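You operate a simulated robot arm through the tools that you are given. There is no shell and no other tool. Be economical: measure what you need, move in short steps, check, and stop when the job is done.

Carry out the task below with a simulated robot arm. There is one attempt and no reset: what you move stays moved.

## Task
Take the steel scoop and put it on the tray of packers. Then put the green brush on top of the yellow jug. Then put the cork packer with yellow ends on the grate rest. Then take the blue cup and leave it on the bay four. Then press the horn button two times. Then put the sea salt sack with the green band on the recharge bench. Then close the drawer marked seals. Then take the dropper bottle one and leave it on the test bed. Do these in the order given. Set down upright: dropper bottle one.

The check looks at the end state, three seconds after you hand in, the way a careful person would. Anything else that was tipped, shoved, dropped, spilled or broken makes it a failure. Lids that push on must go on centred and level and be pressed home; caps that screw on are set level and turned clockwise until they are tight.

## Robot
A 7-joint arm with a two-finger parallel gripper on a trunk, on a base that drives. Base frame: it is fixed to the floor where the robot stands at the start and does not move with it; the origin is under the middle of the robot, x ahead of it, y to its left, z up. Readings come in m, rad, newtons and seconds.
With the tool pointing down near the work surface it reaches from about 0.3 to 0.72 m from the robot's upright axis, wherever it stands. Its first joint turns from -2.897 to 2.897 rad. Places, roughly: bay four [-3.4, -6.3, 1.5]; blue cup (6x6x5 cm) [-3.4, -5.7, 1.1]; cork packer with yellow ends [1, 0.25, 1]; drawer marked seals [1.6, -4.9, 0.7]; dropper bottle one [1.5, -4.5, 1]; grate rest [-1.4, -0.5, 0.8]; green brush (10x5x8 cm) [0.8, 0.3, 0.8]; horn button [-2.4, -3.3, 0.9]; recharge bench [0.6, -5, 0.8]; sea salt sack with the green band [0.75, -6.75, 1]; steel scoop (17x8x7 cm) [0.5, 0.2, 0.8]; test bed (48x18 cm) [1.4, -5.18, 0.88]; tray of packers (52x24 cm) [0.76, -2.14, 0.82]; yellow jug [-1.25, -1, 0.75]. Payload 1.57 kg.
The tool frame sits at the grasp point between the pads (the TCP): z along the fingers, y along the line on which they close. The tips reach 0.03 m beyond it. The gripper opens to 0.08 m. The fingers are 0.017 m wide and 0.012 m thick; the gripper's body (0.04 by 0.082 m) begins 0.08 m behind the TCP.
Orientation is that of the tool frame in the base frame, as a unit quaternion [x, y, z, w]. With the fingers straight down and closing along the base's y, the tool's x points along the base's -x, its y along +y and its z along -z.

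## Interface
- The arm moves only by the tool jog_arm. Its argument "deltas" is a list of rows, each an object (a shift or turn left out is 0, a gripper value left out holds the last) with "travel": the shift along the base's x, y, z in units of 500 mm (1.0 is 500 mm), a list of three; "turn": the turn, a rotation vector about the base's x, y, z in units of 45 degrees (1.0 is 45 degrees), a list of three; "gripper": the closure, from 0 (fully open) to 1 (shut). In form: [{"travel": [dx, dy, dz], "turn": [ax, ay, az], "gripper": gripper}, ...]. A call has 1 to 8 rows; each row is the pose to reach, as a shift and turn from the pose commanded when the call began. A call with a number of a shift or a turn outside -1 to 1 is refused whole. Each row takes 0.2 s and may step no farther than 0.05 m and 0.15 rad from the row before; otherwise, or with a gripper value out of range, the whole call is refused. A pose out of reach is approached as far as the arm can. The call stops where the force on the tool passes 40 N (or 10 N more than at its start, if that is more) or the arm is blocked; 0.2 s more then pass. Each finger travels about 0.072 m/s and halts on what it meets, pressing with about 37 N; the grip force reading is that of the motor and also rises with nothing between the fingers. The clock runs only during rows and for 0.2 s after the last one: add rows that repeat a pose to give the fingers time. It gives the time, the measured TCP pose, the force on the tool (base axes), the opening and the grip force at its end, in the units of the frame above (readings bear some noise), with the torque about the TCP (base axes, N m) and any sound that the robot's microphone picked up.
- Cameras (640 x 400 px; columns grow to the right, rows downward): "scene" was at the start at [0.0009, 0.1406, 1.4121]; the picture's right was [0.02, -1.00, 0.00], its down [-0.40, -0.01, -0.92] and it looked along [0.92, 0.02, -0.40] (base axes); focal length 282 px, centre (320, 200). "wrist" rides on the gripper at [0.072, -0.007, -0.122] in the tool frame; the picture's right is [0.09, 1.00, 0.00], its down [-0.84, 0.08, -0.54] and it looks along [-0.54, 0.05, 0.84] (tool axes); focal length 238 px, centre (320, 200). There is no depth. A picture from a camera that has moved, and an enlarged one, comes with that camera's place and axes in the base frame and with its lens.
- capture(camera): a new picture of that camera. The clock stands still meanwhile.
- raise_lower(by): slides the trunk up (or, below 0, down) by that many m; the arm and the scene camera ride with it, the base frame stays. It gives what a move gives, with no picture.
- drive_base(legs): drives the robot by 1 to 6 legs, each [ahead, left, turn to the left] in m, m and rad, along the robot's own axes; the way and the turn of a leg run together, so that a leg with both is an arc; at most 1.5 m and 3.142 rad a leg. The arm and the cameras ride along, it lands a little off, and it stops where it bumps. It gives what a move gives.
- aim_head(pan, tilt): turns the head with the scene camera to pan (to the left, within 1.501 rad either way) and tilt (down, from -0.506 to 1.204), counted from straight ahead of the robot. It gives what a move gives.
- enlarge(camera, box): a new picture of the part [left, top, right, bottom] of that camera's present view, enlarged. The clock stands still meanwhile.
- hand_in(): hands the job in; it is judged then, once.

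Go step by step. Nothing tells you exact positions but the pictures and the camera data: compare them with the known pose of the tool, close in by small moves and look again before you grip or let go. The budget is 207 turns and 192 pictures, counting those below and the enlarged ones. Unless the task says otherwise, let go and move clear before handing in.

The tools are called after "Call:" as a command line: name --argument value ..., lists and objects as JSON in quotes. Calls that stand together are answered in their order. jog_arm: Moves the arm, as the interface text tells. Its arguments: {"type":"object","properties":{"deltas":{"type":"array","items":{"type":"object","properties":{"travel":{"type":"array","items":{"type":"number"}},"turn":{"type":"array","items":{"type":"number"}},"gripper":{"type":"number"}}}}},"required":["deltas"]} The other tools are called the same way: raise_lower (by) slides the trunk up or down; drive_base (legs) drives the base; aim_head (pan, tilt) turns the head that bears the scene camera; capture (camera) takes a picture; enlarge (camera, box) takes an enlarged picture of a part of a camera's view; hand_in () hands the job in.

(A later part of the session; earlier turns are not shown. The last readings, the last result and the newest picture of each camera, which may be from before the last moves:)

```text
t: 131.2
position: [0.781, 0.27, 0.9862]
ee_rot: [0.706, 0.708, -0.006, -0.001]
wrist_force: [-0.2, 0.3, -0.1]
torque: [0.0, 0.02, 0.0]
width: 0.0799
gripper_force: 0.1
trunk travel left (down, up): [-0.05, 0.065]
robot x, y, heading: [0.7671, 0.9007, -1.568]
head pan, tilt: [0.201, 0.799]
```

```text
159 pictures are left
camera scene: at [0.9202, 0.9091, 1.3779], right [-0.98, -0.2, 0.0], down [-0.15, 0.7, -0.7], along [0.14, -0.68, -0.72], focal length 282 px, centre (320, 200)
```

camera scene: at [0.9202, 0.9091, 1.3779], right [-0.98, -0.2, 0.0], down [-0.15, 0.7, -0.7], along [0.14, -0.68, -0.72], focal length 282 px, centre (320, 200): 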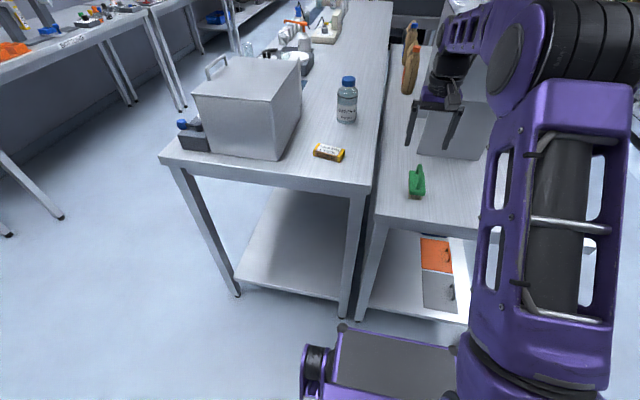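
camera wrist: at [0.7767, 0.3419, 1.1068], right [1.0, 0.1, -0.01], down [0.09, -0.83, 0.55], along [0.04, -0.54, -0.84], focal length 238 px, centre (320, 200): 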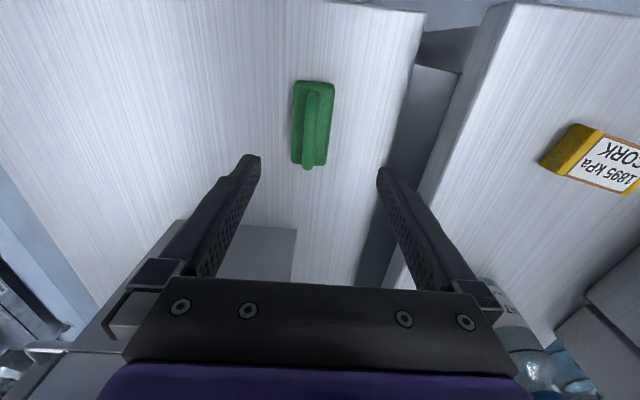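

The brush handle is at about (0.771, 0.269). I'll descend over it and look.

Call:
jog_arm --deltas '[{"travel": [-0.01, -0.002, -0.08]}, {"travel": [-0.02, -0.004, -0.16]}, {"travel": [-0.02, -0.004, -0.23]}, {"travel": [-0.02, -0.004, -0.23]}]'

Call:
capture --camera "wrist"

Call:
enlarge --camera "scene" --box '[370, 90, 470, 210]'

```text
t: 132.2
position: [0.7679, 0.2695, 0.8723]
ee_rot: [0.705, 0.709, -0.005, -0.002]
wrist_force: [0.4, 1.1, 0.3]
torque: [-0.05, 0.03, 0.04]
width: 0.0799
gripper_force: 0.1
trunk travel left (down, up): [-0.05, 0.065]
robot x, y, heading: [0.7645, 0.8999, -1.566]
head pan, tilt: [0.201, 0.799]
```

```text
158 pictures are left
camera wrist: at [0.7642, 0.3417, 0.9922], right [1.0, 0.1, -0.01], down [0.09, -0.83, 0.55], along [0.04, -0.54, -0.84], focal length 238 px, centre (320, 200)
```

wrist: 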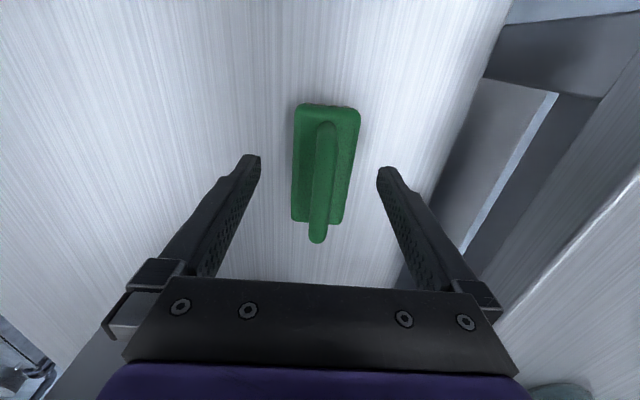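

```text
3.33 times, centred on (420, 150) of scene
camera zoom: at [0.9202, 0.909, 1.3779], right [-0.98, -0.2, 0.0], down [-0.15, 0.7, -0.7], along [0.14, -0.68, -0.72], focal length 938 px, centre (-13, 367)
```

zoom: 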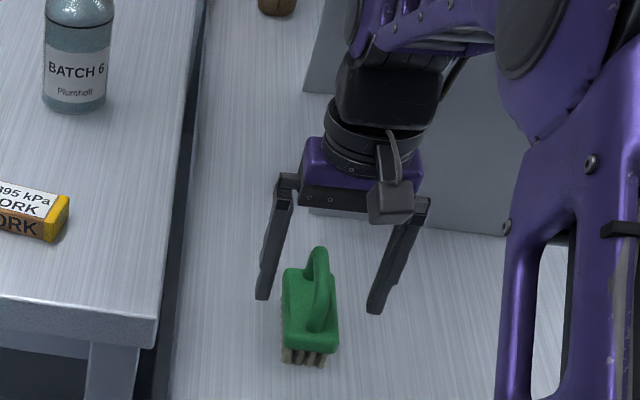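

The handle is centred between the fingers. I'll lower 1 cm and grip it.

Call:
jog_arm --deltas '[{"travel": [0.004, -0.002, -0.022]}, {"travel": [0.004, -0.002, -0.022], "gripper": 1}, {"travel": [0.004, -0.002, -0.022], "gripper": 1}, {"travel": [0.004, -0.002, -0.022], "gripper": 1}, {"travel": [0.004, -0.002, -0.022], "gripper": 1}]'

Call:
capture --camera "wrist"

```text
t: 133.4
position: [0.7708, 0.2685, 0.8598]
ee_rot: [0.706, 0.708, -0.006, -0.002]
wrist_force: [-1.1, 0.0, 0.5]
torque: [-0.01, 0.0, -0.05]
width: 0.0442
gripper_force: 37.1
trunk travel left (down, up): [-0.05, 0.065]
robot x, y, heading: [0.7663, 0.8994, -1.566]
head pan, tilt: [0.201, 0.799]
```

```text
156 pictures are left
camera wrist: at [0.7661, 0.3411, 0.9809], right [1.0, 0.1, -0.01], down [0.09, -0.83, 0.55], along [0.04, -0.54, -0.84], focal length 238 px, centre (320, 200)
```

wrist: 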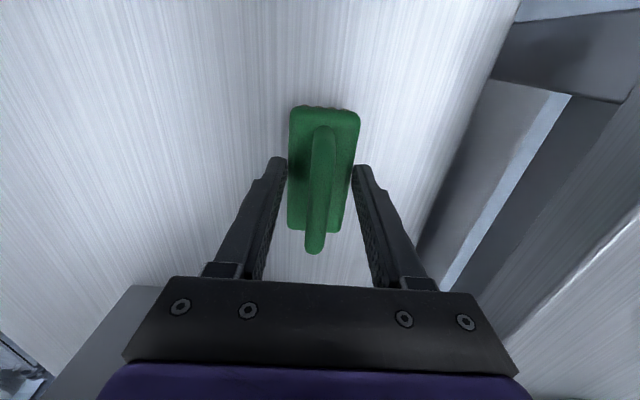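

The tips caught the brush body itself. I'll open, go 1.5 cm deeper for a firm body grip, then lift.

Call:
jog_arm --deltas '[{"gripper": 0.2}, {"gripper": 0.2}, {"travel": [0, 0, -0.03], "gripper": 0.2}, {"travel": [0, 0, -0.03], "gripper": 1}, {"travel": [0, 0, -0.03], "gripper": 1}, {"travel": [0, 0, -0.03], "gripper": 1}, {"travel": [0, 0, -0.03], "gripper": 1}]'

Call:
jog_arm --deltas '[{"travel": [0, 0, 0.06]}, {"travel": [0, 0, 0.15]}, {"travel": [0, 0, 0.24]}, {"travel": [0, 0, 0.33]}, {"travel": [0, 0, 0.42]}, {"travel": [0, 0, 0.5]}]'

Call:
capture --camera "wrist"

Call:
capture --camera "scene"

```text
t: 135.0
position: [0.7705, 0.2678, 0.8437]
ee_rot: [0.705, 0.709, -0.006, -0.003]
wrist_force: [-0.3, -0.2, -0.5]
torque: [0.01, -0.01, 0.0]
width: 0.044
gripper_force: 37.1
trunk travel left (down, up): [-0.05, 0.065]
robot x, y, heading: [0.7667, 0.8968, -1.566]
head pan, tilt: [0.201, 0.799]
```

```text
t: 136.4
position: [0.7729, 0.264, 1.0944]
ee_rot: [0.706, 0.708, -0.005, -0.003]
wrist_force: [0.5, 0.2, -0.7]
torque: [0.01, -0.02, 0.01]
width: 0.0442
gripper_force: 36.7
trunk travel left (down, up): [-0.05, 0.065]
robot x, y, heading: [0.765, 0.9005, -1.566]
head pan, tilt: [0.201, 0.799]
```

```text
155 pictures are left
camera wrist: at [0.7679, 0.335, 1.2161], right [1.0, 0.1, -0.01], down [0.09, -0.83, 0.54], along [0.04, -0.54, -0.84], focal length 238 px, centre (320, 200)
```

wrist: 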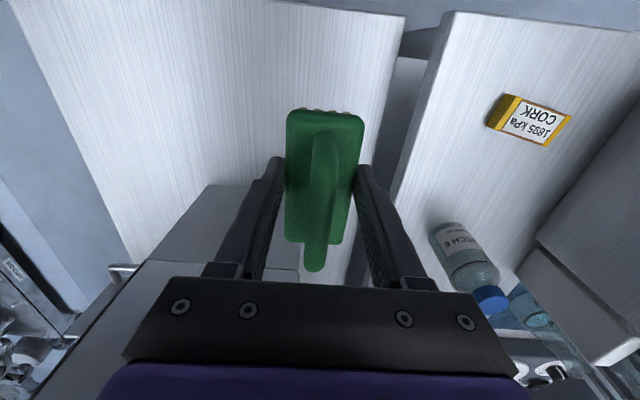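

```text
154 pictures are left
camera scene: at [0.9202, 0.9089, 1.3779], right [-0.98, -0.2, 0.0], down [-0.15, 0.7, -0.7], along [0.14, -0.68, -0.72], focal length 282 px, centre (320, 200)
```

scene: 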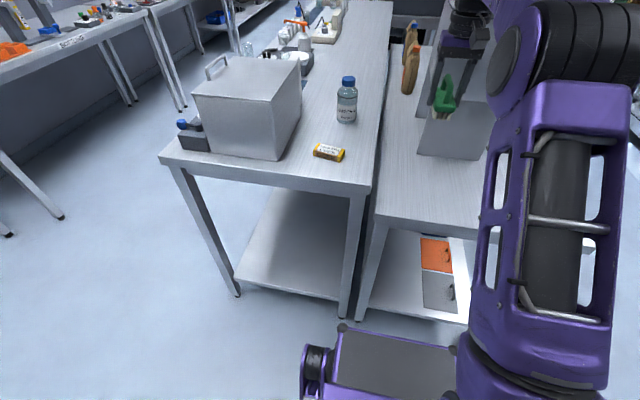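

The brush is held level. I'll retract and drive to the yellow jug on the west side.

Call:
jog_arm --deltas '[{"travel": [0, 0.08, 0]}, {"travel": [0, 0.16, 0]}, {"travel": [0, 0.24, 0]}, {"travel": [0, 0.32, 0]}, {"travel": [0, 0.4, 0.02]}, {"travel": [0, 0.46, 0.04]}]'

Call:
drive_base --legs '[[0, -1.31, 0], [1.4, 0, 0], [0, 0, -1.56]]'

Call:
aim_head --pan 0.2 --tilt 0.6

Call:
capture --camera "scene"

```text
t: 137.8
position: [0.7722, 0.4933, 1.1087]
ee_rot: [0.705, 0.709, -0.003, -0.005]
wrist_force: [-0.1, 0.4, -1.9]
torque: [-0.02, 0.02, 0.05]
width: 0.044
gripper_force: 37.0
trunk travel left (down, up): [-0.05, 0.065]
robot x, y, heading: [0.764, 0.8945, -1.571]
head pan, tilt: [0.201, 0.799]
```

```text
t: 160.9
position: [-0.9339, -0.5331, 1.1117]
ee_rot: [1.0, -0.001, -0.001, -0.005]
wrist_force: [-0.4, -0.1, -0.9]
torque: [0.01, -0.04, -0.02]
width: 0.0442
gripper_force: 36.8
trunk travel left (down, up): [-0.05, 0.065]
robot x, y, heading: [-0.5234, -0.5291, 3.141]
head pan, tilt: [0.201, 0.799]
```

```text
t: 161.7
position: [-0.9335, -0.533, 1.1112]
ee_rot: [1.0, -0.002, 0.0, -0.005]
wrist_force: [-0.4, -0.1, 0.0]
torque: [-0.04, 0.0, 0.01]
width: 0.0441
gripper_force: 36.8
trunk travel left (down, up): [-0.05, 0.065]
robot x, y, heading: [-0.5297, -0.5255, 3.139]
head pan, tilt: [0.201, 0.6]
```

```text
153 pictures are left
camera scene: at [-0.5267, -0.6756, 1.3949], right [-0.06, 1.0, 0.0], down [0.56, 0.04, -0.83], along [-0.82, -0.05, -0.56], focal length 282 px, centre (320, 200)
```

scene: 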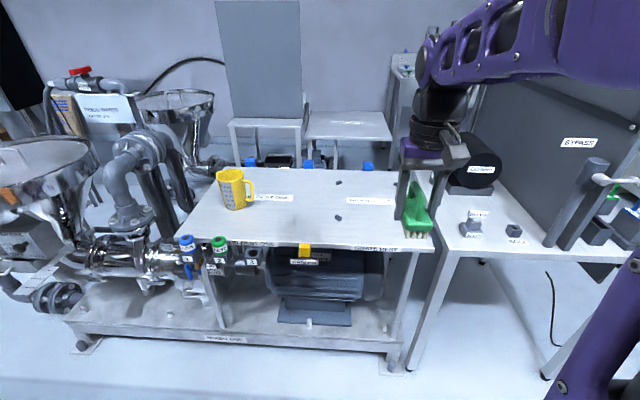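

Call:
enlarge --camera "scene" --box '[170, 140, 440, 310]'

```text
2.35 times, centred on (305, 225) of scene
camera zoom: at [-0.5267, -0.6756, 1.3949], right [-0.06, 1.0, 0.0], down [0.56, 0.04, -0.83], along [-0.82, -0.05, -0.56], focal length 662 px, centre (355, 141)
```

zoom: 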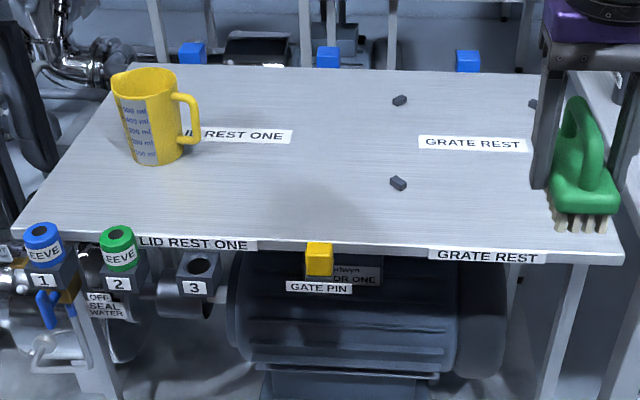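

The yellow jug stands open on the table, with LID REST ONE to its right and GRATE REST beyond. I'll move in front of the jug.

Call:
drive_base --legs '[[0, 0.5, 0], [0.2, 0, 0]]'

Call:
aim_head --pan 0.2 --tilt 0.8

Call:
capture --camera "scene"

Call:
capture --camera "wrist"

```text
t: 168.3
position: [-1.1323, -1.0405, 1.1108]
ee_rot: [1.0, -0.002, -0.001, -0.006]
wrist_force: [0.1, 0.4, -0.7]
torque: [0.0, 0.0, 0.03]
width: 0.0437
gripper_force: 37.1
trunk travel left (down, up): [-0.05, 0.065]
robot x, y, heading: [-0.7221, -1.0345, 3.139]
head pan, tilt: [0.201, 0.6]
```

```text
t: 169.0
position: [-1.1319, -1.0413, 1.1092]
ee_rot: [1.0, -0.002, 0.003, -0.006]
wrist_force: [-0.3, 0.4, -0.7]
torque: [0.0, 0.01, 0.02]
width: 0.044
gripper_force: 36.9
trunk travel left (down, up): [-0.05, 0.065]
robot x, y, heading: [-0.7262, -1.0383, 3.138]
head pan, tilt: [0.201, 0.799]
```

```text
151 pictures are left
camera scene: at [-0.7254, -1.187, 1.3961], right [-0.08, 1.0, 0.0], down [0.55, 0.04, -0.83], along [-0.83, -0.06, -0.55], focal length 282 px, centre (320, 200)
```

scene: 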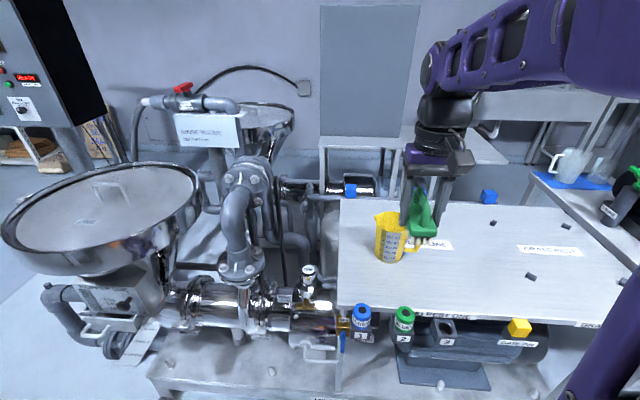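

```text
150 pictures are left
camera wrist: at [-1.0591, -1.0373, 1.2308], right [0.09, -1.0, -0.01], down [-0.84, -0.08, 0.54], along [-0.54, -0.04, -0.84], focal length 238 px, centre (320, 200)
```

wrist: 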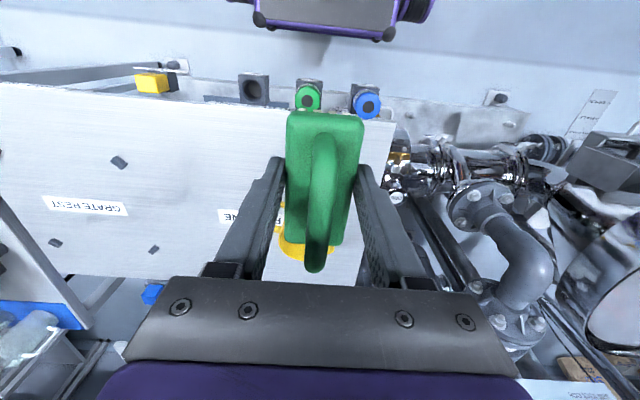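

The jug triangulates to about (-1.307, -1.032), with its base near z 0.82 and its rim near 0.95. I'll zoom in for its shape.

Call:
enlarge --camera "scene" --box '[340, 170, 470, 280]'

```text
3.64 times, centred on (405, 225) of scene
camera zoom: at [-0.7254, -1.187, 1.3961], right [-0.08, 1.0, 0.0], down [0.55, 0.04, -0.83], along [-0.83, -0.06, -0.55], focal length 1024 px, centre (11, 109)
```

zoom: 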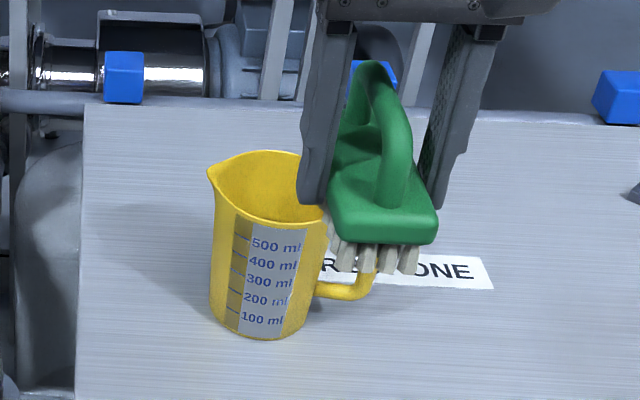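

The rim is about 8 cm wide, centred at about (-1.307, -1.037) and at z≈0.955. I'll move the brush above it and check.

Call:
jog_arm --deltas '[{"travel": [-0.09, 0, 0]}, {"travel": [-0.18, 0.002, 0]}, {"travel": [-0.27, 0.004, 0]}, {"travel": [-0.35, 0.006, 0]}, {"travel": [-0.35, 0.006, -0.06]}, {"travel": [-0.35, 0.006, -0.1]}]'

Call:
enlarge --camera "scene" --box '[340, 130, 500, 280]'

Call:
capture --camera "wrist"

```text
t: 170.4
position: [-1.3094, -1.0404, 1.0595]
ee_rot: [1.0, -0.002, -0.001, -0.005]
wrist_force: [-0.4, 0.5, -1.1]
torque: [-0.01, 0.01, 0.01]
width: 0.0437
gripper_force: 36.5
trunk travel left (down, up): [-0.05, 0.065]
robot x, y, heading: [-0.7229, -1.0376, 3.138]
head pan, tilt: [0.201, 0.799]
```

```text
2.67 times, centred on (420, 205) of scene
camera zoom: at [-0.7159, -1.196, 1.3779], right [-0.2, 0.98, 0.0], down [0.7, 0.14, -0.7], along [-0.68, -0.14, -0.72], focal length 751 px, centre (53, 187)
```

zoom: 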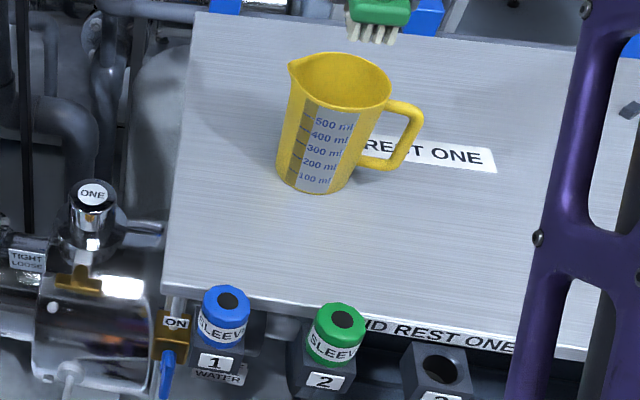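

```text
147 pictures are left
camera wrist: at [-1.2351, -1.0349, 1.1813], right [0.09, -1.0, -0.01], down [-0.84, -0.08, 0.54], along [-0.54, -0.04, -0.84], focal length 238 px, centre (320, 200)
```

wrist: 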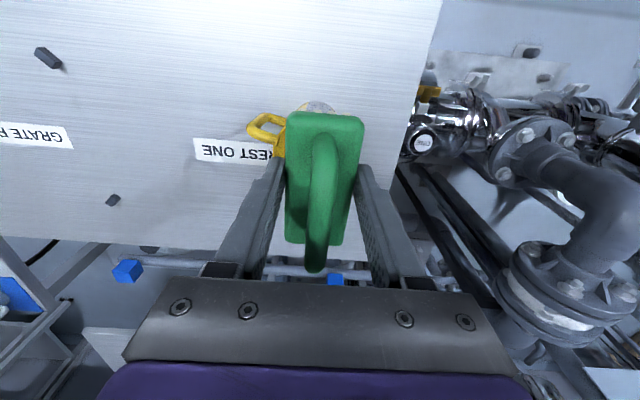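

Call:
enlarge --camera "wrist" --box '[230, 80, 400, 200]'

Call:
capture --camera "scene"

```text
3.33 times, centred on (315, 140) of wrist
camera zoom: at [-1.2351, -1.0349, 1.1813], right [0.09, -1.0, -0.01], down [-0.84, -0.08, 0.54], along [-0.54, -0.04, -0.84], focal length 794 px, centre (337, 400)
```

zoom: 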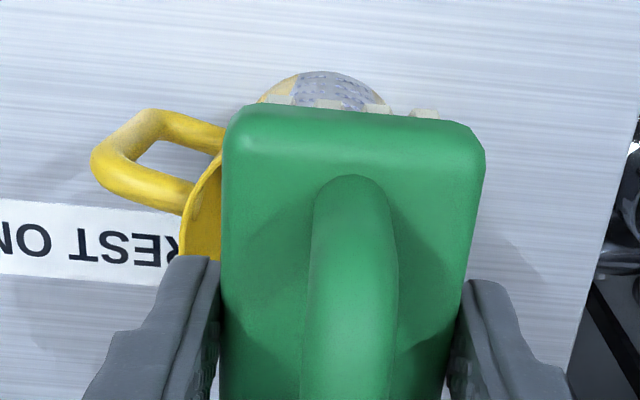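

```text
145 pictures are left
camera scene: at [-0.7159, -1.196, 1.3779], right [-0.2, 0.98, 0.0], down [0.7, 0.14, -0.7], along [-0.68, -0.14, -0.72], focal length 282 px, centre (320, 200)
```

scene: 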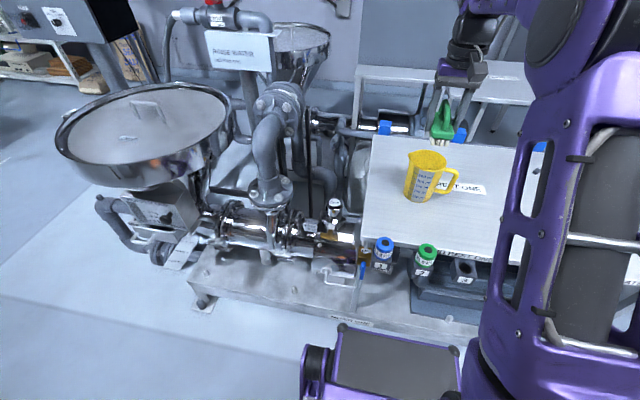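

The wrist view puts the jug centre at about (-1.337, -1.034), with the rim near z 0.925. I'll correct and lower to just above.

Call:
jog_arm --deltas '[{"travel": [-0.03, 0.006, 0]}, {"travel": [-0.056, 0.012, -0.02]}, {"travel": [-0.056, 0.012, -0.08]}, {"travel": [-0.056, 0.012, -0.13]}, {"travel": [-0.056, 0.012, -0.13]}]'

Call:
enlarge --camera "scene" --box '[370, 100, 490, 220]'

Call:
enlarge --camera "wrist" --box '[230, 80, 400, 200]'

```text
t: 171.6
position: [-1.3336, -1.0327, 0.994]
ee_rot: [1.0, -0.001, -0.001, -0.006]
wrist_force: [0.0, -0.6, -0.4]
torque: [0.02, -0.03, -0.02]
width: 0.0437
gripper_force: 36.9
trunk travel left (down, up): [-0.05, 0.065]
robot x, y, heading: [-0.723, -1.0371, 3.135]
head pan, tilt: [0.201, 0.799]
```

```text
3.33 times, centred on (430, 160) of scene
camera zoom: at [-0.716, -1.196, 1.3779], right [-0.2, 0.98, 0.0], down [0.7, 0.14, -0.7], along [-0.68, -0.14, -0.72], focal length 938 px, centre (-47, 333)
```

zoom: 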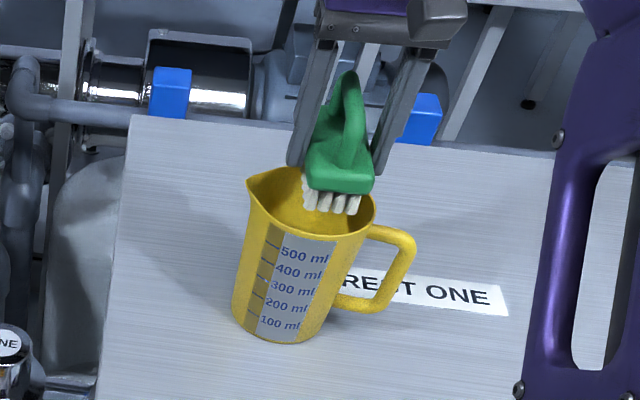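

```text
3.33 times, centred on (315, 140) of wrist
camera zoom: at [-1.2604, -1.0271, 1.1143], right [0.09, -1.0, -0.01], down [-0.84, -0.08, 0.54], along [-0.54, -0.04, -0.84], focal length 794 px, centre (337, 400)
```

zoom: 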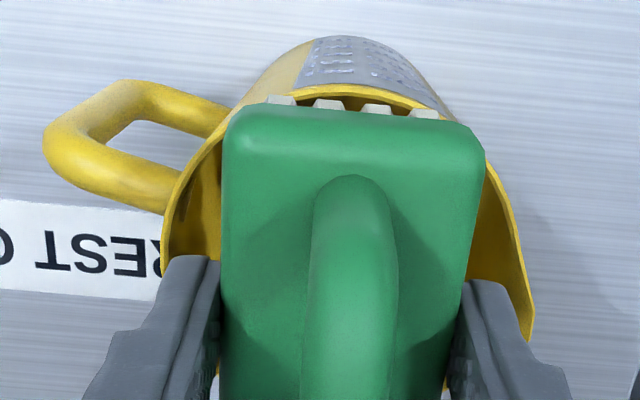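

The brush is centred across the rim within a few millimetres. I'll lower gently to contact.

Call:
jog_arm --deltas '[{"travel": [-0.006, 0.002, -0.008]}, {"travel": [-0.01, 0.004, -0.016]}, {"travel": [-0.01, 0.004, -0.024]}, {"travel": [-0.01, 0.004, -0.032]}, {"travel": [-0.01, 0.004, -0.04]}]'

Call:
enlarge --camera "scene" --box '[370, 100, 490, 220]'

```text
t: 172.8
position: [-1.339, -1.0316, 0.9741]
ee_rot: [1.0, -0.002, -0.001, -0.005]
wrist_force: [0.3, -0.7, -0.5]
torque: [-0.01, -0.07, 0.0]
width: 0.0439
gripper_force: 36.2
trunk travel left (down, up): [-0.05, 0.065]
robot x, y, heading: [-0.7225, -1.0405, 3.139]
head pan, tilt: [0.201, 0.799]
```

```text
3.33 times, centred on (430, 160) of scene
camera zoom: at [-0.716, -1.196, 1.3779], right [-0.2, 0.98, 0.0], down [0.7, 0.14, -0.7], along [-0.68, -0.14, -0.72], focal length 938 px, centre (-47, 333)
```

zoom: 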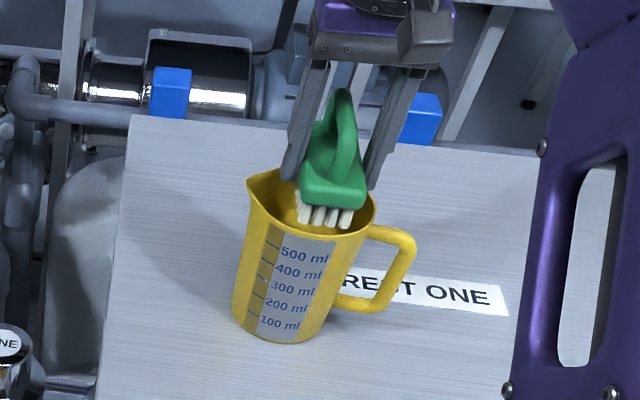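

Call:
jog_arm --deltas '[{"travel": [0, 0, -0.006]}, {"travel": [0, 0, -0.012]}, {"travel": [0, 0, -0.018]}, {"travel": [0, 0, -0.024]}]'

Call:
enlarge --camera "scene" --box '[370, 100, 490, 220]'

Call:
enlarge --camera "wrist" --box '[230, 80, 400, 200]'

```text
t: 173.8
position: [-1.3392, -1.0314, 0.9668]
ee_rot: [1.0, -0.001, -0.005, -0.005]
wrist_force: [0.8, -1.3, 26.7]
torque: [-0.17, -0.01, 0.0]
width: 0.0444
gripper_force: 36.9
trunk travel left (down, up): [-0.05, 0.065]
robot x, y, heading: [-0.7276, -1.0398, 3.136]
head pan, tilt: [0.201, 0.799]
```

```text
3.33 times, centred on (430, 160) of scene
camera zoom: at [-0.7139, -1.1961, 1.3784], right [-0.2, 0.98, 0.0], down [0.7, 0.14, -0.7], along [-0.68, -0.14, -0.72], focal length 938 px, centre (-47, 333)
```

zoom: 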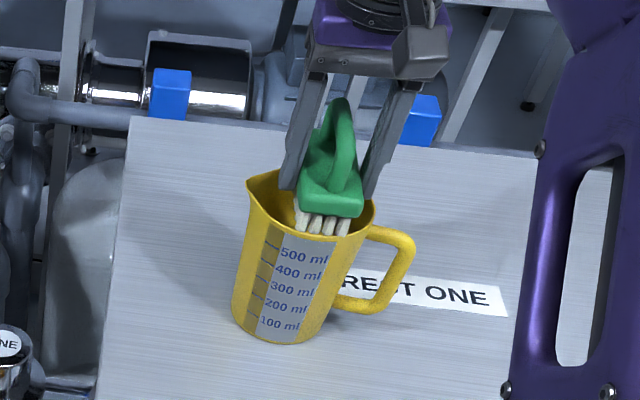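

```text
3.33 times, centred on (315, 140) of wrist
camera zoom: at [-1.2649, -1.0259, 1.0886], right [0.09, -1.0, -0.01], down [-0.83, -0.08, 0.55], along [-0.55, -0.04, -0.84], focal length 794 px, centre (337, 400)
```

zoom: 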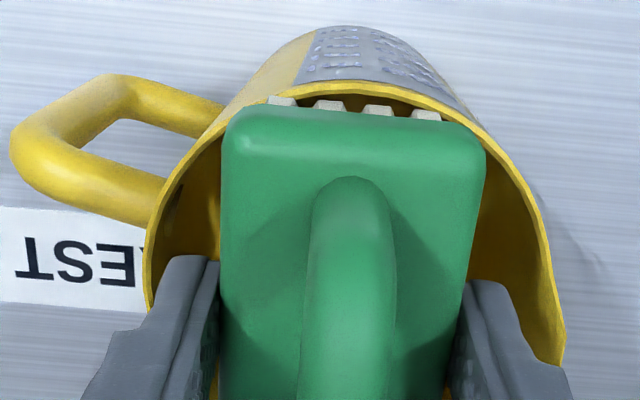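

Contact is firm (27 N) and balanced. I'll ease off and open.

Call:
jog_arm --deltas '[{"travel": [0, 0, 0.006], "gripper": 1}, {"travel": [0, 0, 0.006], "gripper": 0.35}, {"travel": [0, 0, 0.006], "gripper": 0.3}, {"travel": [0, 0, 0.006], "gripper": 0.25}, {"travel": [0, 0, 0.006], "gripper": 0.2}]'

Call:
enlarge --camera "scene" --box '[370, 100, 490, 220]'

Call:
enlarge --camera "wrist" --box '[230, 80, 400, 280]'

```text
t: 175.0
position: [-1.3397, -1.0311, 0.966]
ee_rot: [1.0, -0.002, 0.0, -0.006]
wrist_force: [0.6, -0.1, 0.5]
torque: [0.03, -0.02, -0.01]
width: 0.0638
gripper_force: 0.1
trunk travel left (down, up): [-0.05, 0.065]
robot x, y, heading: [-0.7263, -1.038, 3.136]
head pan, tilt: [0.201, 0.799]
```

```text
3.33 times, centred on (430, 160) of scene
camera zoom: at [-0.7159, -1.196, 1.3779], right [-0.2, 0.98, 0.0], down [0.7, 0.14, -0.7], along [-0.68, -0.14, -0.72], focal length 938 px, centre (-47, 333)
```

zoom: 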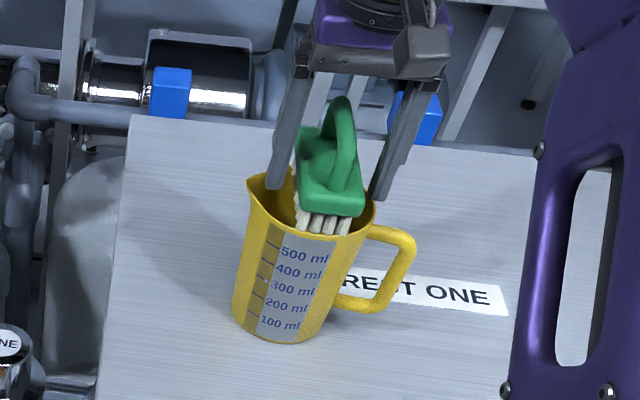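

```text
2.00 times, centred on (315, 180) of wrist
camera zoom: at [-1.2665, -1.0255, 1.0878], right [0.09, -1.0, -0.01], down [-0.84, -0.08, 0.54], along [-0.54, -0.04, -0.84], focal length 477 px, centre (330, 240)
```

zoom: 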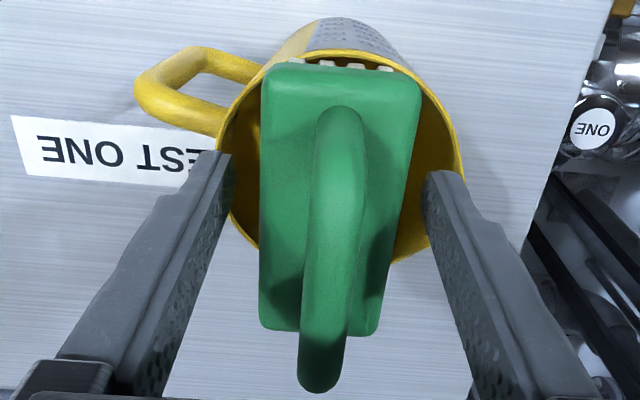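

The brush rests level on the jug rim, supported at both ends. I'll rise clear and verify.

Call:
jog_arm --deltas '[{"travel": [0, 0, 0.06], "gripper": 0.1}, {"travel": [0, 0, 0.14], "gripper": 0}, {"travel": [0, 0, 0.22]}, {"travel": [0.05, 0, 0.3]}, {"travel": [0.12, 0, 0.34]}, {"travel": [0.2, 0, 0.36]}, {"travel": [0.28, 0, 0.36]}, {"travel": [0.36, 0, 0.36]}]'

Call:
capture --camera "scene"

```text
t: 176.8
position: [-1.1584, -1.0292, 1.1446]
ee_rot: [1.0, -0.002, 0.002, -0.005]
wrist_force: [-0.1, -0.4, 0.6]
torque: [-0.02, -0.04, 0.0]
width: 0.0799
gripper_force: 0.0
trunk travel left (down, up): [-0.05, 0.065]
robot x, y, heading: [-0.7222, -1.0403, 3.141]
head pan, tilt: [0.201, 0.799]
```

```text
137 pictures are left
camera scene: at [-0.7172, -1.1941, 1.3785], right [-0.17, 0.98, 0.0], down [0.7, 0.12, -0.7], along [-0.69, -0.12, -0.71], focal length 282 px, centre (320, 200)
```

scene: 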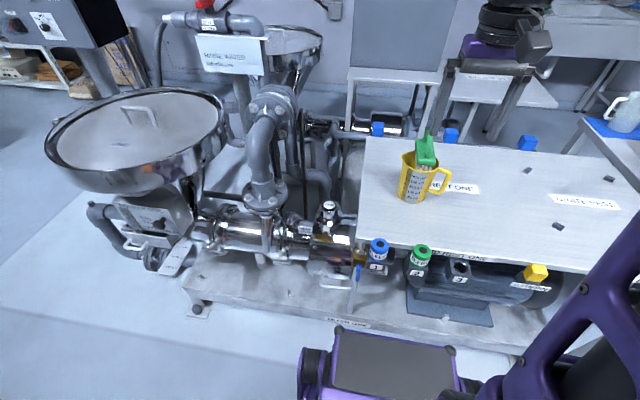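

The brush is on the jug. Next I'll go back to the north side of the tables for the cork packer.

Call:
drive_base --legs '[[-0.2, 0, 0], [0, -1.4, 0], [0, -0.54, 0], [0, 0, 1.57], [0, 1.45, 0]]'

Call:
aim_head --pan 0.2 --tilt 0.8

Call:
capture --camera "scene"

Call:
capture --camera "wrist"

```text
t: 214.3
position: [0.9073, 0.4599, 1.1461]
ee_rot: [0.703, 0.712, -0.003, -0.004]
wrist_force: [-0.3, 0.0, 0.8]
torque: [0.01, -0.01, -0.01]
width: 0.0801
gripper_force: 0.0
trunk travel left (down, up): [-0.05, 0.065]
robot x, y, heading: [0.9105, 0.8947, -1.555]
head pan, tilt: [0.201, 0.799]
```

```text
t: 214.9
position: [0.907, 0.4611, 1.1464]
ee_rot: [0.702, 0.712, -0.003, -0.004]
wrist_force: [0.0, -0.8, -1.0]
torque: [-0.01, 0.01, -0.02]
width: 0.0797
gripper_force: 0.1
trunk travel left (down, up): [-0.05, 0.065]
robot x, y, heading: [0.9128, 0.891, -1.557]
head pan, tilt: [0.201, 0.799]
```

```text
136 pictures are left
camera scene: at [1.0612, 0.9043, 1.378], right [-0.98, -0.18, 0.0], down [-0.13, 0.7, -0.7], along [0.13, -0.69, -0.72], focal length 282 px, centre (320, 200)
```

scene: 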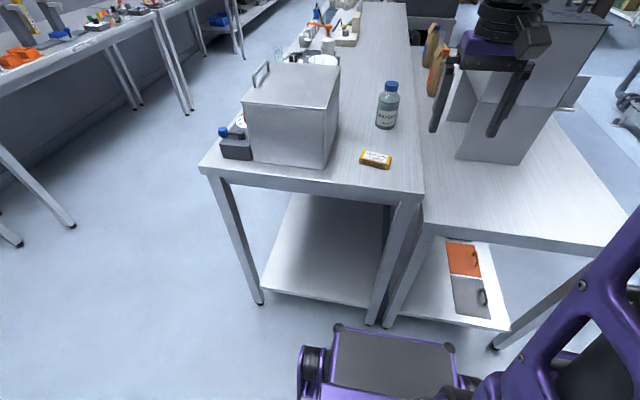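

```text
135 pictures are left
camera wrist: at [0.9023, 0.5315, 1.268], right [0.99, 0.1, -0.01], down [0.09, -0.84, 0.54], along [0.05, -0.54, -0.84], focal length 238 px, centre (320, 200)
```

wrist: 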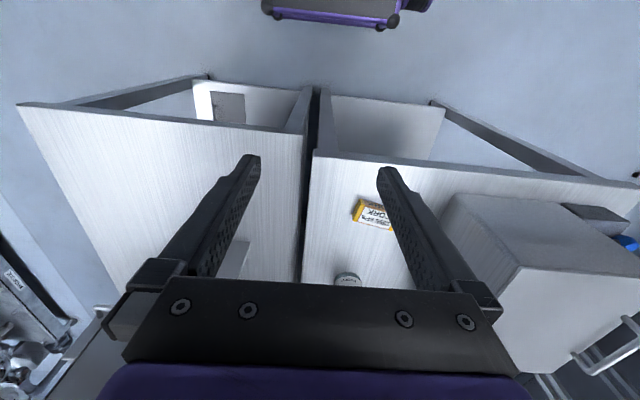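

The cork packer triangulates to about (1.028, 0.271, 0.90), tilted about -13° from x. I'll turn the tool about 77° to close across it and move above.

Call:
jog_arm --deltas '[{"travel": [0.04, -0.06, 0], "turn": [0, 0, 0.166]}, {"travel": [0.08, -0.12, 0], "turn": [0, 0, 0.333]}, {"travel": [0.12, -0.18, 0], "turn": [0, 0, 0.5]}, {"travel": [0.16, -0.24, 0], "turn": [0, 0, 0.666]}, {"travel": [0.2, -0.31, 0], "turn": [0, 0, 0.833]}, {"travel": [0.242, -0.38, 0], "turn": [0, 0, 1]}]'

Call:
jog_arm --deltas '[{"turn": [0, 0, 0.15]}, {"turn": [0, 0, 0.3]}, {"turn": [0, 0, 0.45]}, {"turn": [0, 0, 0.6]}, {"turn": [0, 0, 0.702]}]'

Call:
capture --camera "wrist"

Call:
capture --camera "scene"

```text
t: 216.3
position: [1.029, 0.2697, 1.1465]
ee_rot: [0.376, 0.927, -0.004, -0.002]
wrist_force: [0.1, -0.1, 0.5]
torque: [-0.01, 0.02, 0.03]
width: 0.08
gripper_force: 0.1
trunk travel left (down, up): [-0.05, 0.065]
robot x, y, heading: [0.9117, 0.8943, -1.553]
head pan, tilt: [0.201, 0.799]
```

```text
t: 217.5
position: [1.029, 0.2712, 1.1483]
ee_rot: [0.11, 0.994, -0.005, -0.001]
wrist_force: [0.7, 0.6, 0.3]
torque: [0.02, -0.01, -0.02]
width: 0.0798
gripper_force: 0.0
trunk travel left (down, up): [-0.05, 0.065]
robot x, y, heading: [0.9089, 0.8939, -1.557]
head pan, tilt: [0.201, 0.799]
```

```text
134 pictures are left
camera wrist: at [0.9588, 0.2809, 1.2689], right [0.13, 0.99, -0.01], down [0.83, -0.1, 0.54], along [0.54, -0.08, -0.84], focal length 238 px, centre (320, 200)
```

wrist: 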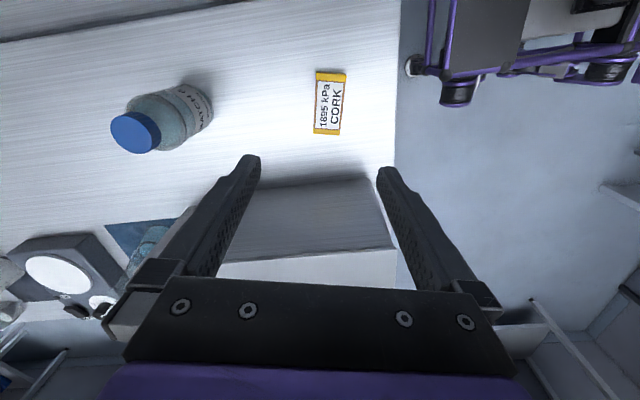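

```text
133 pictures are left
camera scene: at [1.0634, 0.9048, 1.3779], right [-0.98, -0.21, 0.0], down [-0.15, 0.7, -0.7], along [0.15, -0.68, -0.72], focal length 282 px, centre (320, 200)
```

scene: 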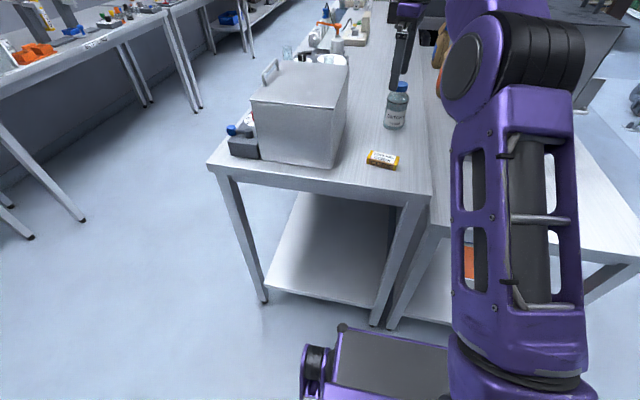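

The packer centre is at about (1.032, 0.280). I'll descend to just above it and look again.

Call:
jog_arm --deltas '[{"travel": [0.006, 0.018, -0.09]}, {"travel": [0.006, 0.018, -0.18]}, {"travel": [0.006, 0.018, -0.27]}, {"travel": [0.006, 0.018, -0.36]}, {"travel": [0.006, 0.018, -0.41]}, {"travel": [0.006, 0.018, -0.41]}]'

Call:
capture --camera "wrist"

Call:
enlarge --camera "scene" --box '[340, 90, 440, 190]'

```text
t: 218.9
position: [1.0317, 0.2787, 0.9404]
ee_rot: [0.111, 0.994, -0.006, -0.001]
wrist_force: [0.4, 1.0, 0.5]
torque: [-0.04, -0.03, 0.0]
width: 0.08
gripper_force: 0.0
trunk travel left (down, up): [-0.05, 0.065]
robot x, y, heading: [0.9097, 0.8919, -1.555]
head pan, tilt: [0.201, 0.799]
```

```text
132 pictures are left
camera wrist: at [0.9598, 0.2889, 1.0612], right [0.13, 0.99, -0.01], down [0.83, -0.1, 0.54], along [0.54, -0.08, -0.84], focal length 238 px, centre (320, 200)
```

wrist: 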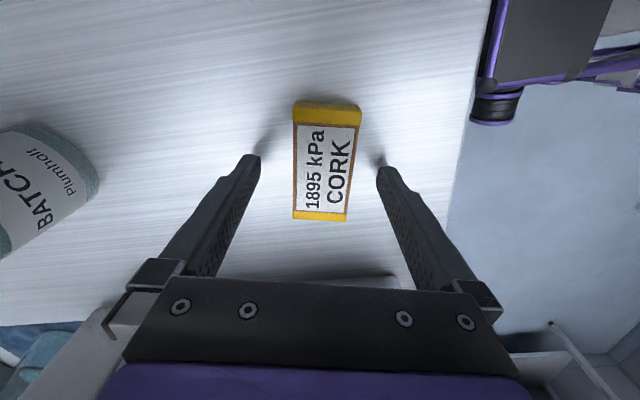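

```text
4.00 times, centred on (390, 140) of scene
camera zoom: at [1.0634, 0.9048, 1.3779], right [-0.98, -0.21, 0.0], down [-0.15, 0.7, -0.7], along [0.15, -0.68, -0.72], focal length 1126 px, centre (40, 440)
```

zoom: 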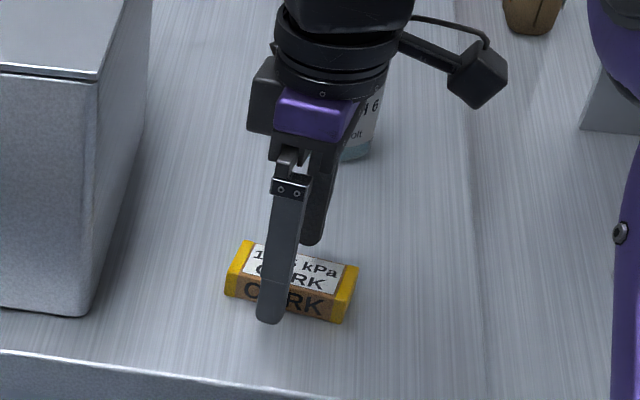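

The packer is centred between the fingers. I'll lower 2.5 cm and grip.

Call:
jog_arm --deltas '[{"travel": [0, 0.002, -0.03]}, {"travel": [0, 0.004, -0.05]}, {"travel": [0, 0.004, -0.05]}]'

Call:
enlarge --camera "scene" --box '[340, 90, 440, 190]'

```text
t: 219.5
position: [1.0298, 0.2799, 0.9311]
ee_rot: [0.11, 0.994, -0.012, 0.002]
wrist_force: [-2.7, 9.9, 18.0]
torque: [1.21, -0.04, 0.24]
width: 0.0799
gripper_force: 0.0
trunk travel left (down, up): [-0.05, 0.065]
robot x, y, heading: [0.9108, 0.8904, -1.559]
head pan, tilt: [0.201, 0.799]
stopped in row 2: the force on the tool passed its limit at 51 N (the readings are from after the stop); the commanded pose is now the measured one
```

```text
4.00 times, centred on (390, 140) of scene
camera zoom: at [1.0628, 0.9071, 1.3781], right [-0.98, -0.21, 0.0], down [-0.15, 0.7, -0.7], along [0.15, -0.68, -0.72], focal length 1126 px, centre (40, 440)
```

zoom: 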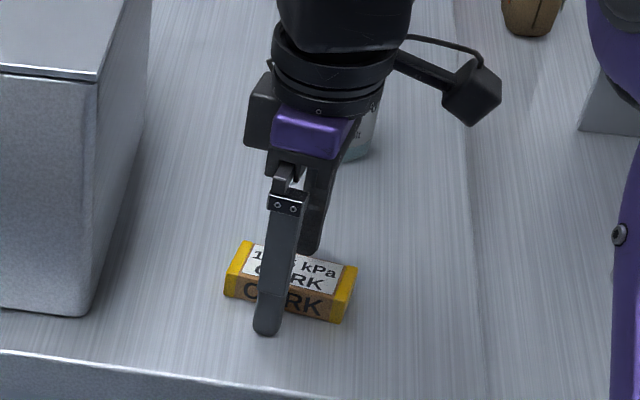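

The fingertips touched the table, so its top is about z 0.90 and the packer stands to about 0.93. I'll raise 4 mm and grip here.

Call:
jog_arm --deltas '[{"travel": [0, 0, 0.01]}, {"travel": [-0.01, 0, 0.01], "gripper": 0.3}, {"travel": [-0.01, 0, 0.01], "gripper": 1}, {"travel": [-0.01, 0, 0.01], "gripper": 1}, {"travel": [-0.01, 0, 0.01], "gripper": 1}, {"travel": [-0.01, 0, 0.01], "gripper": 1}]'

Call:
capture --camera "wrist"

```text
t: 220.9
position: [1.0262, 0.2781, 0.9335]
ee_rot: [0.111, 0.994, -0.012, 0.001]
wrist_force: [0.2, 0.2, 0.1]
torque: [0.01, 0.01, -0.01]
width: 0.0388
gripper_force: 37.4
trunk travel left (down, up): [-0.05, 0.065]
robot x, y, heading: [0.9102, 0.8967, -1.558]
head pan, tilt: [0.201, 0.799]
```

```text
129 pictures are left
camera wrist: at [0.9546, 0.2894, 1.0548], right [0.13, 0.99, -0.02], down [0.83, -0.1, 0.55], along [0.54, -0.09, -0.84], focal length 238 px, centre (320, 200)
```

wrist: 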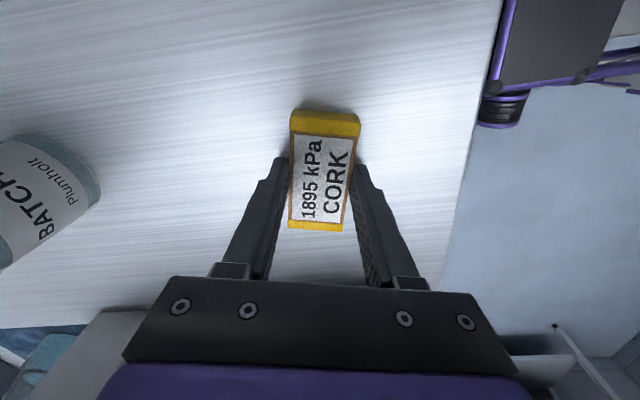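

The packer is gripped (3.9 cm). I'll lift, retract and drive back west to the grate rest.

Call:
jog_arm --deltas '[{"travel": [0, 0, 0.08]}, {"travel": [0, 0, 0.17]}, {"travel": [0, 0, 0.26]}, {"travel": [0, 0.06, 0.33]}, {"travel": [-0.03, 0.14, 0.38]}, {"travel": [-0.06, 0.22, 0.4]}, {"travel": [-0.1, 0.3, 0.4]}, {"travel": [-0.14, 0.38, 0.4]}]'

Call:
drive_base --legs '[[0, -1.42, 0], [1.45, 0, 0], [0, 0, -1.56], [0.2, 0, 0]]'

Call:
capture --camera "wrist"

Call:
capture --camera "scene"

```text
t: 222.7
position: [0.9551, 0.4669, 1.1301]
ee_rot: [0.111, 0.994, -0.009, 0.002]
wrist_force: [0.4, 0.2, 0.0]
torque: [-0.02, 0.02, 0.0]
width: 0.0386
gripper_force: 37.4
trunk travel left (down, up): [-0.05, 0.065]
robot x, y, heading: [0.9115, 0.8917, -1.555]
head pan, tilt: [0.201, 0.799]
```

```text
t: 247.7
position: [-1.1363, -0.561, 1.1333]
ee_rot: [0.792, 0.611, -0.01, -0.008]
wrist_force: [0.5, 0.4, -0.4]
torque: [-0.01, -0.02, 0.01]
width: 0.0385
gripper_force: 36.9
trunk travel left (down, up): [-0.05, 0.065]
robot x, y, heading: [-0.7073, -0.5321, 3.121]
head pan, tilt: [0.201, 0.799]
```

```text
128 pictures are left
camera wrist: at [-1.1202, -0.492, 1.2544], right [0.99, -0.16, -0.02], down [-0.12, -0.83, 0.55], along [-0.11, -0.53, -0.84], focal length 238 px, centre (320, 200)
```

wrist: 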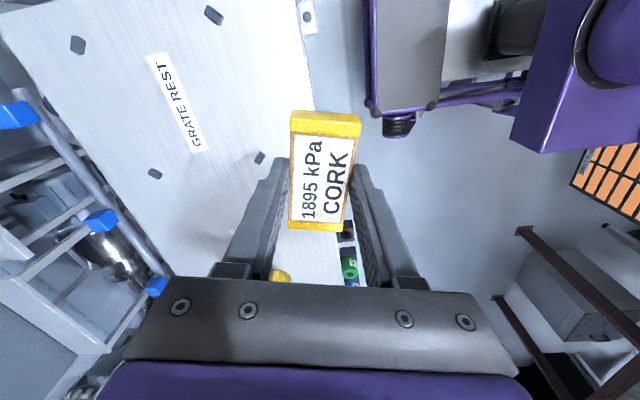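

```text
127 pictures are left
camera scene: at [-0.7049, -0.6812, 1.3812], right [-0.1, 1.0, 0.0], down [0.69, 0.07, -0.73], along [-0.72, -0.07, -0.69], focal length 282 px, centre (320, 200)
```

scene: 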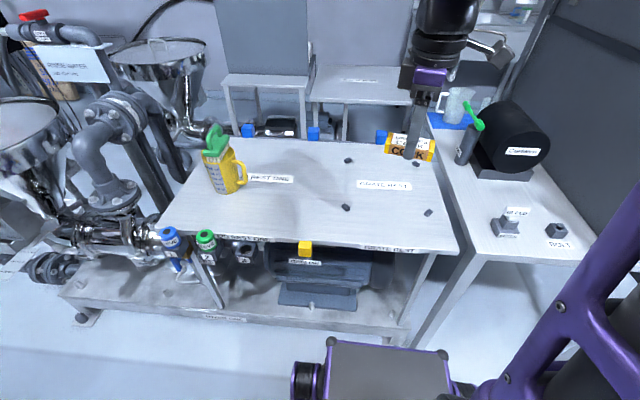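

The grate rest's four nubs surround about (-1.41, -0.545). I'll edge forward 6 cm and move the packer over the middle.

Call:
drive_base --legs '[[0.06, 0, 0.02]]'

Call:
jog_arm --deltas '[{"travel": [-0.08, 0.005, 0]}, {"travel": [-0.16, 0.01, 0]}, {"travel": [-0.24, 0.015, 0]}, {"travel": [-0.32, 0.02, -0.02]}, {"travel": [-0.4, 0.025, -0.05]}, {"travel": [-0.42, 0.03, -0.13]}, {"travel": [-0.42, 0.03, -0.22]}, {"travel": [-0.42, 0.03, -0.3]}]'

Call:
capture --camera "wrist"

Call:
capture --camera "scene"

```text
t: 248.7
position: [-1.1961, -0.5713, 1.1314]
ee_rot: [0.786, 0.619, -0.009, -0.007]
wrist_force: [0.2, -0.5, -0.1]
torque: [0.01, 0.01, 0.01]
width: 0.0388
gripper_force: 36.3
trunk travel left (down, up): [-0.05, 0.065]
robot x, y, heading: [-0.7719, -0.5243, -3.147]
head pan, tilt: [0.201, 0.799]
```

```text
t: 250.5
position: [-1.4035, -0.5541, 0.9832]
ee_rot: [0.786, 0.618, -0.009, -0.007]
wrist_force: [0.9, 0.2, -0.5]
torque: [-0.01, 0.03, 0.0]
width: 0.0382
gripper_force: 36.8
trunk travel left (down, up): [-0.05, 0.065]
robot x, y, heading: [-0.7695, -0.5313, -3.143]
head pan, tilt: [0.201, 0.799]
```

```text
126 pictures are left
camera wrist: at [-1.3894, -0.4837, 1.1035], right [0.99, -0.14, -0.02], down [-0.11, -0.83, 0.55], along [-0.1, -0.54, -0.84], focal length 238 px, centre (320, 200)
```

wrist: 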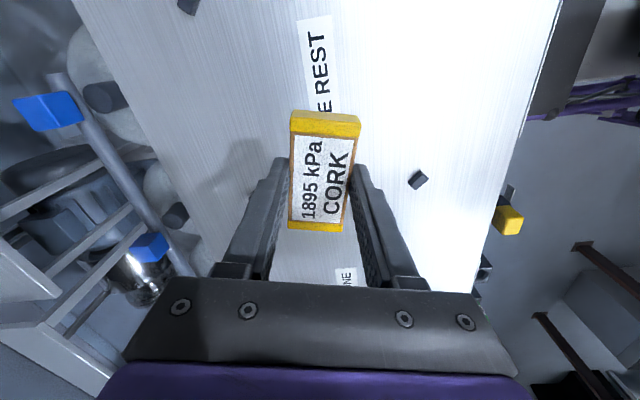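

```text
125 pictures are left
camera scene: at [-0.7599, -0.687, 1.3779], right [-0.2, 0.98, 0.0], down [0.7, 0.14, -0.7], along [-0.68, -0.14, -0.72], focal length 282 px, centre (320, 200)
```

scene: 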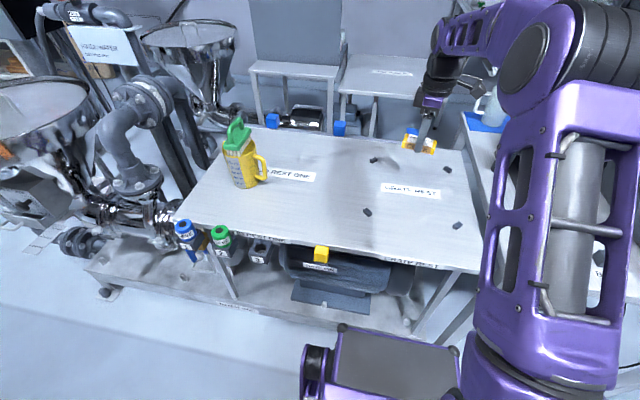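

The packer is over the middle of the grate rest and the table is at about z 0.805. I'll lower to contact near TCP 0.84.

Call:
jog_arm --deltas '[{"travel": [0, 0, -0.08]}, {"travel": [0, 0, -0.16]}, {"travel": [0, 0, -0.23]}, {"travel": [0, 0, -0.25]}, {"travel": [0, 0, -0.262]}]'

Call:
jog_arm --deltas '[{"travel": [0, 0, -0.006]}, {"travel": [0, 0, -0.012]}, {"travel": [0, 0, -0.018]}, {"travel": [0, 0, -0.024]}, {"travel": [0, 0, -0.03]}]'

Call:
enlarge --camera "scene" --box '[360, 110, 470, 240]'

```text
t: 251.7
position: [-1.4068, -0.5566, 0.8534]
ee_rot: [0.785, 0.619, -0.008, -0.006]
wrist_force: [-1.0, -0.7, -0.4]
torque: [0.0, -0.01, 0.02]
width: 0.0385
gripper_force: 36.6
trunk travel left (down, up): [-0.05, 0.065]
robot x, y, heading: [-0.7669, -0.5295, -3.143]
head pan, tilt: [0.201, 0.799]
```

```text
t: 252.9
position: [-1.4058, -0.5562, 0.8367]
ee_rot: [0.785, 0.619, -0.009, -0.006]
wrist_force: [0.2, 0.4, 0.2]
torque: [0.0, 0.01, -0.02]
width: 0.0383
gripper_force: 36.5
trunk travel left (down, up): [-0.05, 0.065]
robot x, y, heading: [-0.7694, -0.5315, -3.138]
head pan, tilt: [0.201, 0.799]
```

```text
3.08 times, centred on (415, 175) of scene
camera zoom: at [-0.76, -0.687, 1.3779], right [-0.2, 0.98, 0.0], down [0.7, 0.14, -0.7], along [-0.68, -0.14, -0.72], focal length 866 px, centre (28, 277)
```

zoom: 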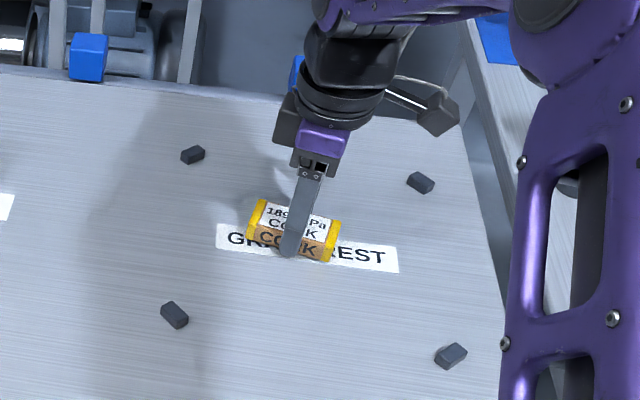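

Call:
jog_arm --deltas '[{"travel": [0, 0, -0.006]}, {"travel": [0, 0, -0.012]}, {"travel": [0, 0, -0.018]}, {"travel": [0, 0, -0.024]}]'

```text
t: 254.1
position: [-1.4072, -0.5563, 0.83]
ee_rot: [0.785, 0.619, -0.013, -0.01]
wrist_force: [5.6, 1.3, 16.3]
torque: [-0.06, -0.57, 0.04]
width: 0.0387
gripper_force: 36.9
trunk travel left (down, up): [-0.05, 0.065]
robot x, y, heading: [-0.7658, -0.5276, -3.143]
head pan, tilt: [0.201, 0.799]
stopped in row 4: the force on the tool passed its limit at 42 N (the readings are from after the stop); the commanded pose is now the measured one
```

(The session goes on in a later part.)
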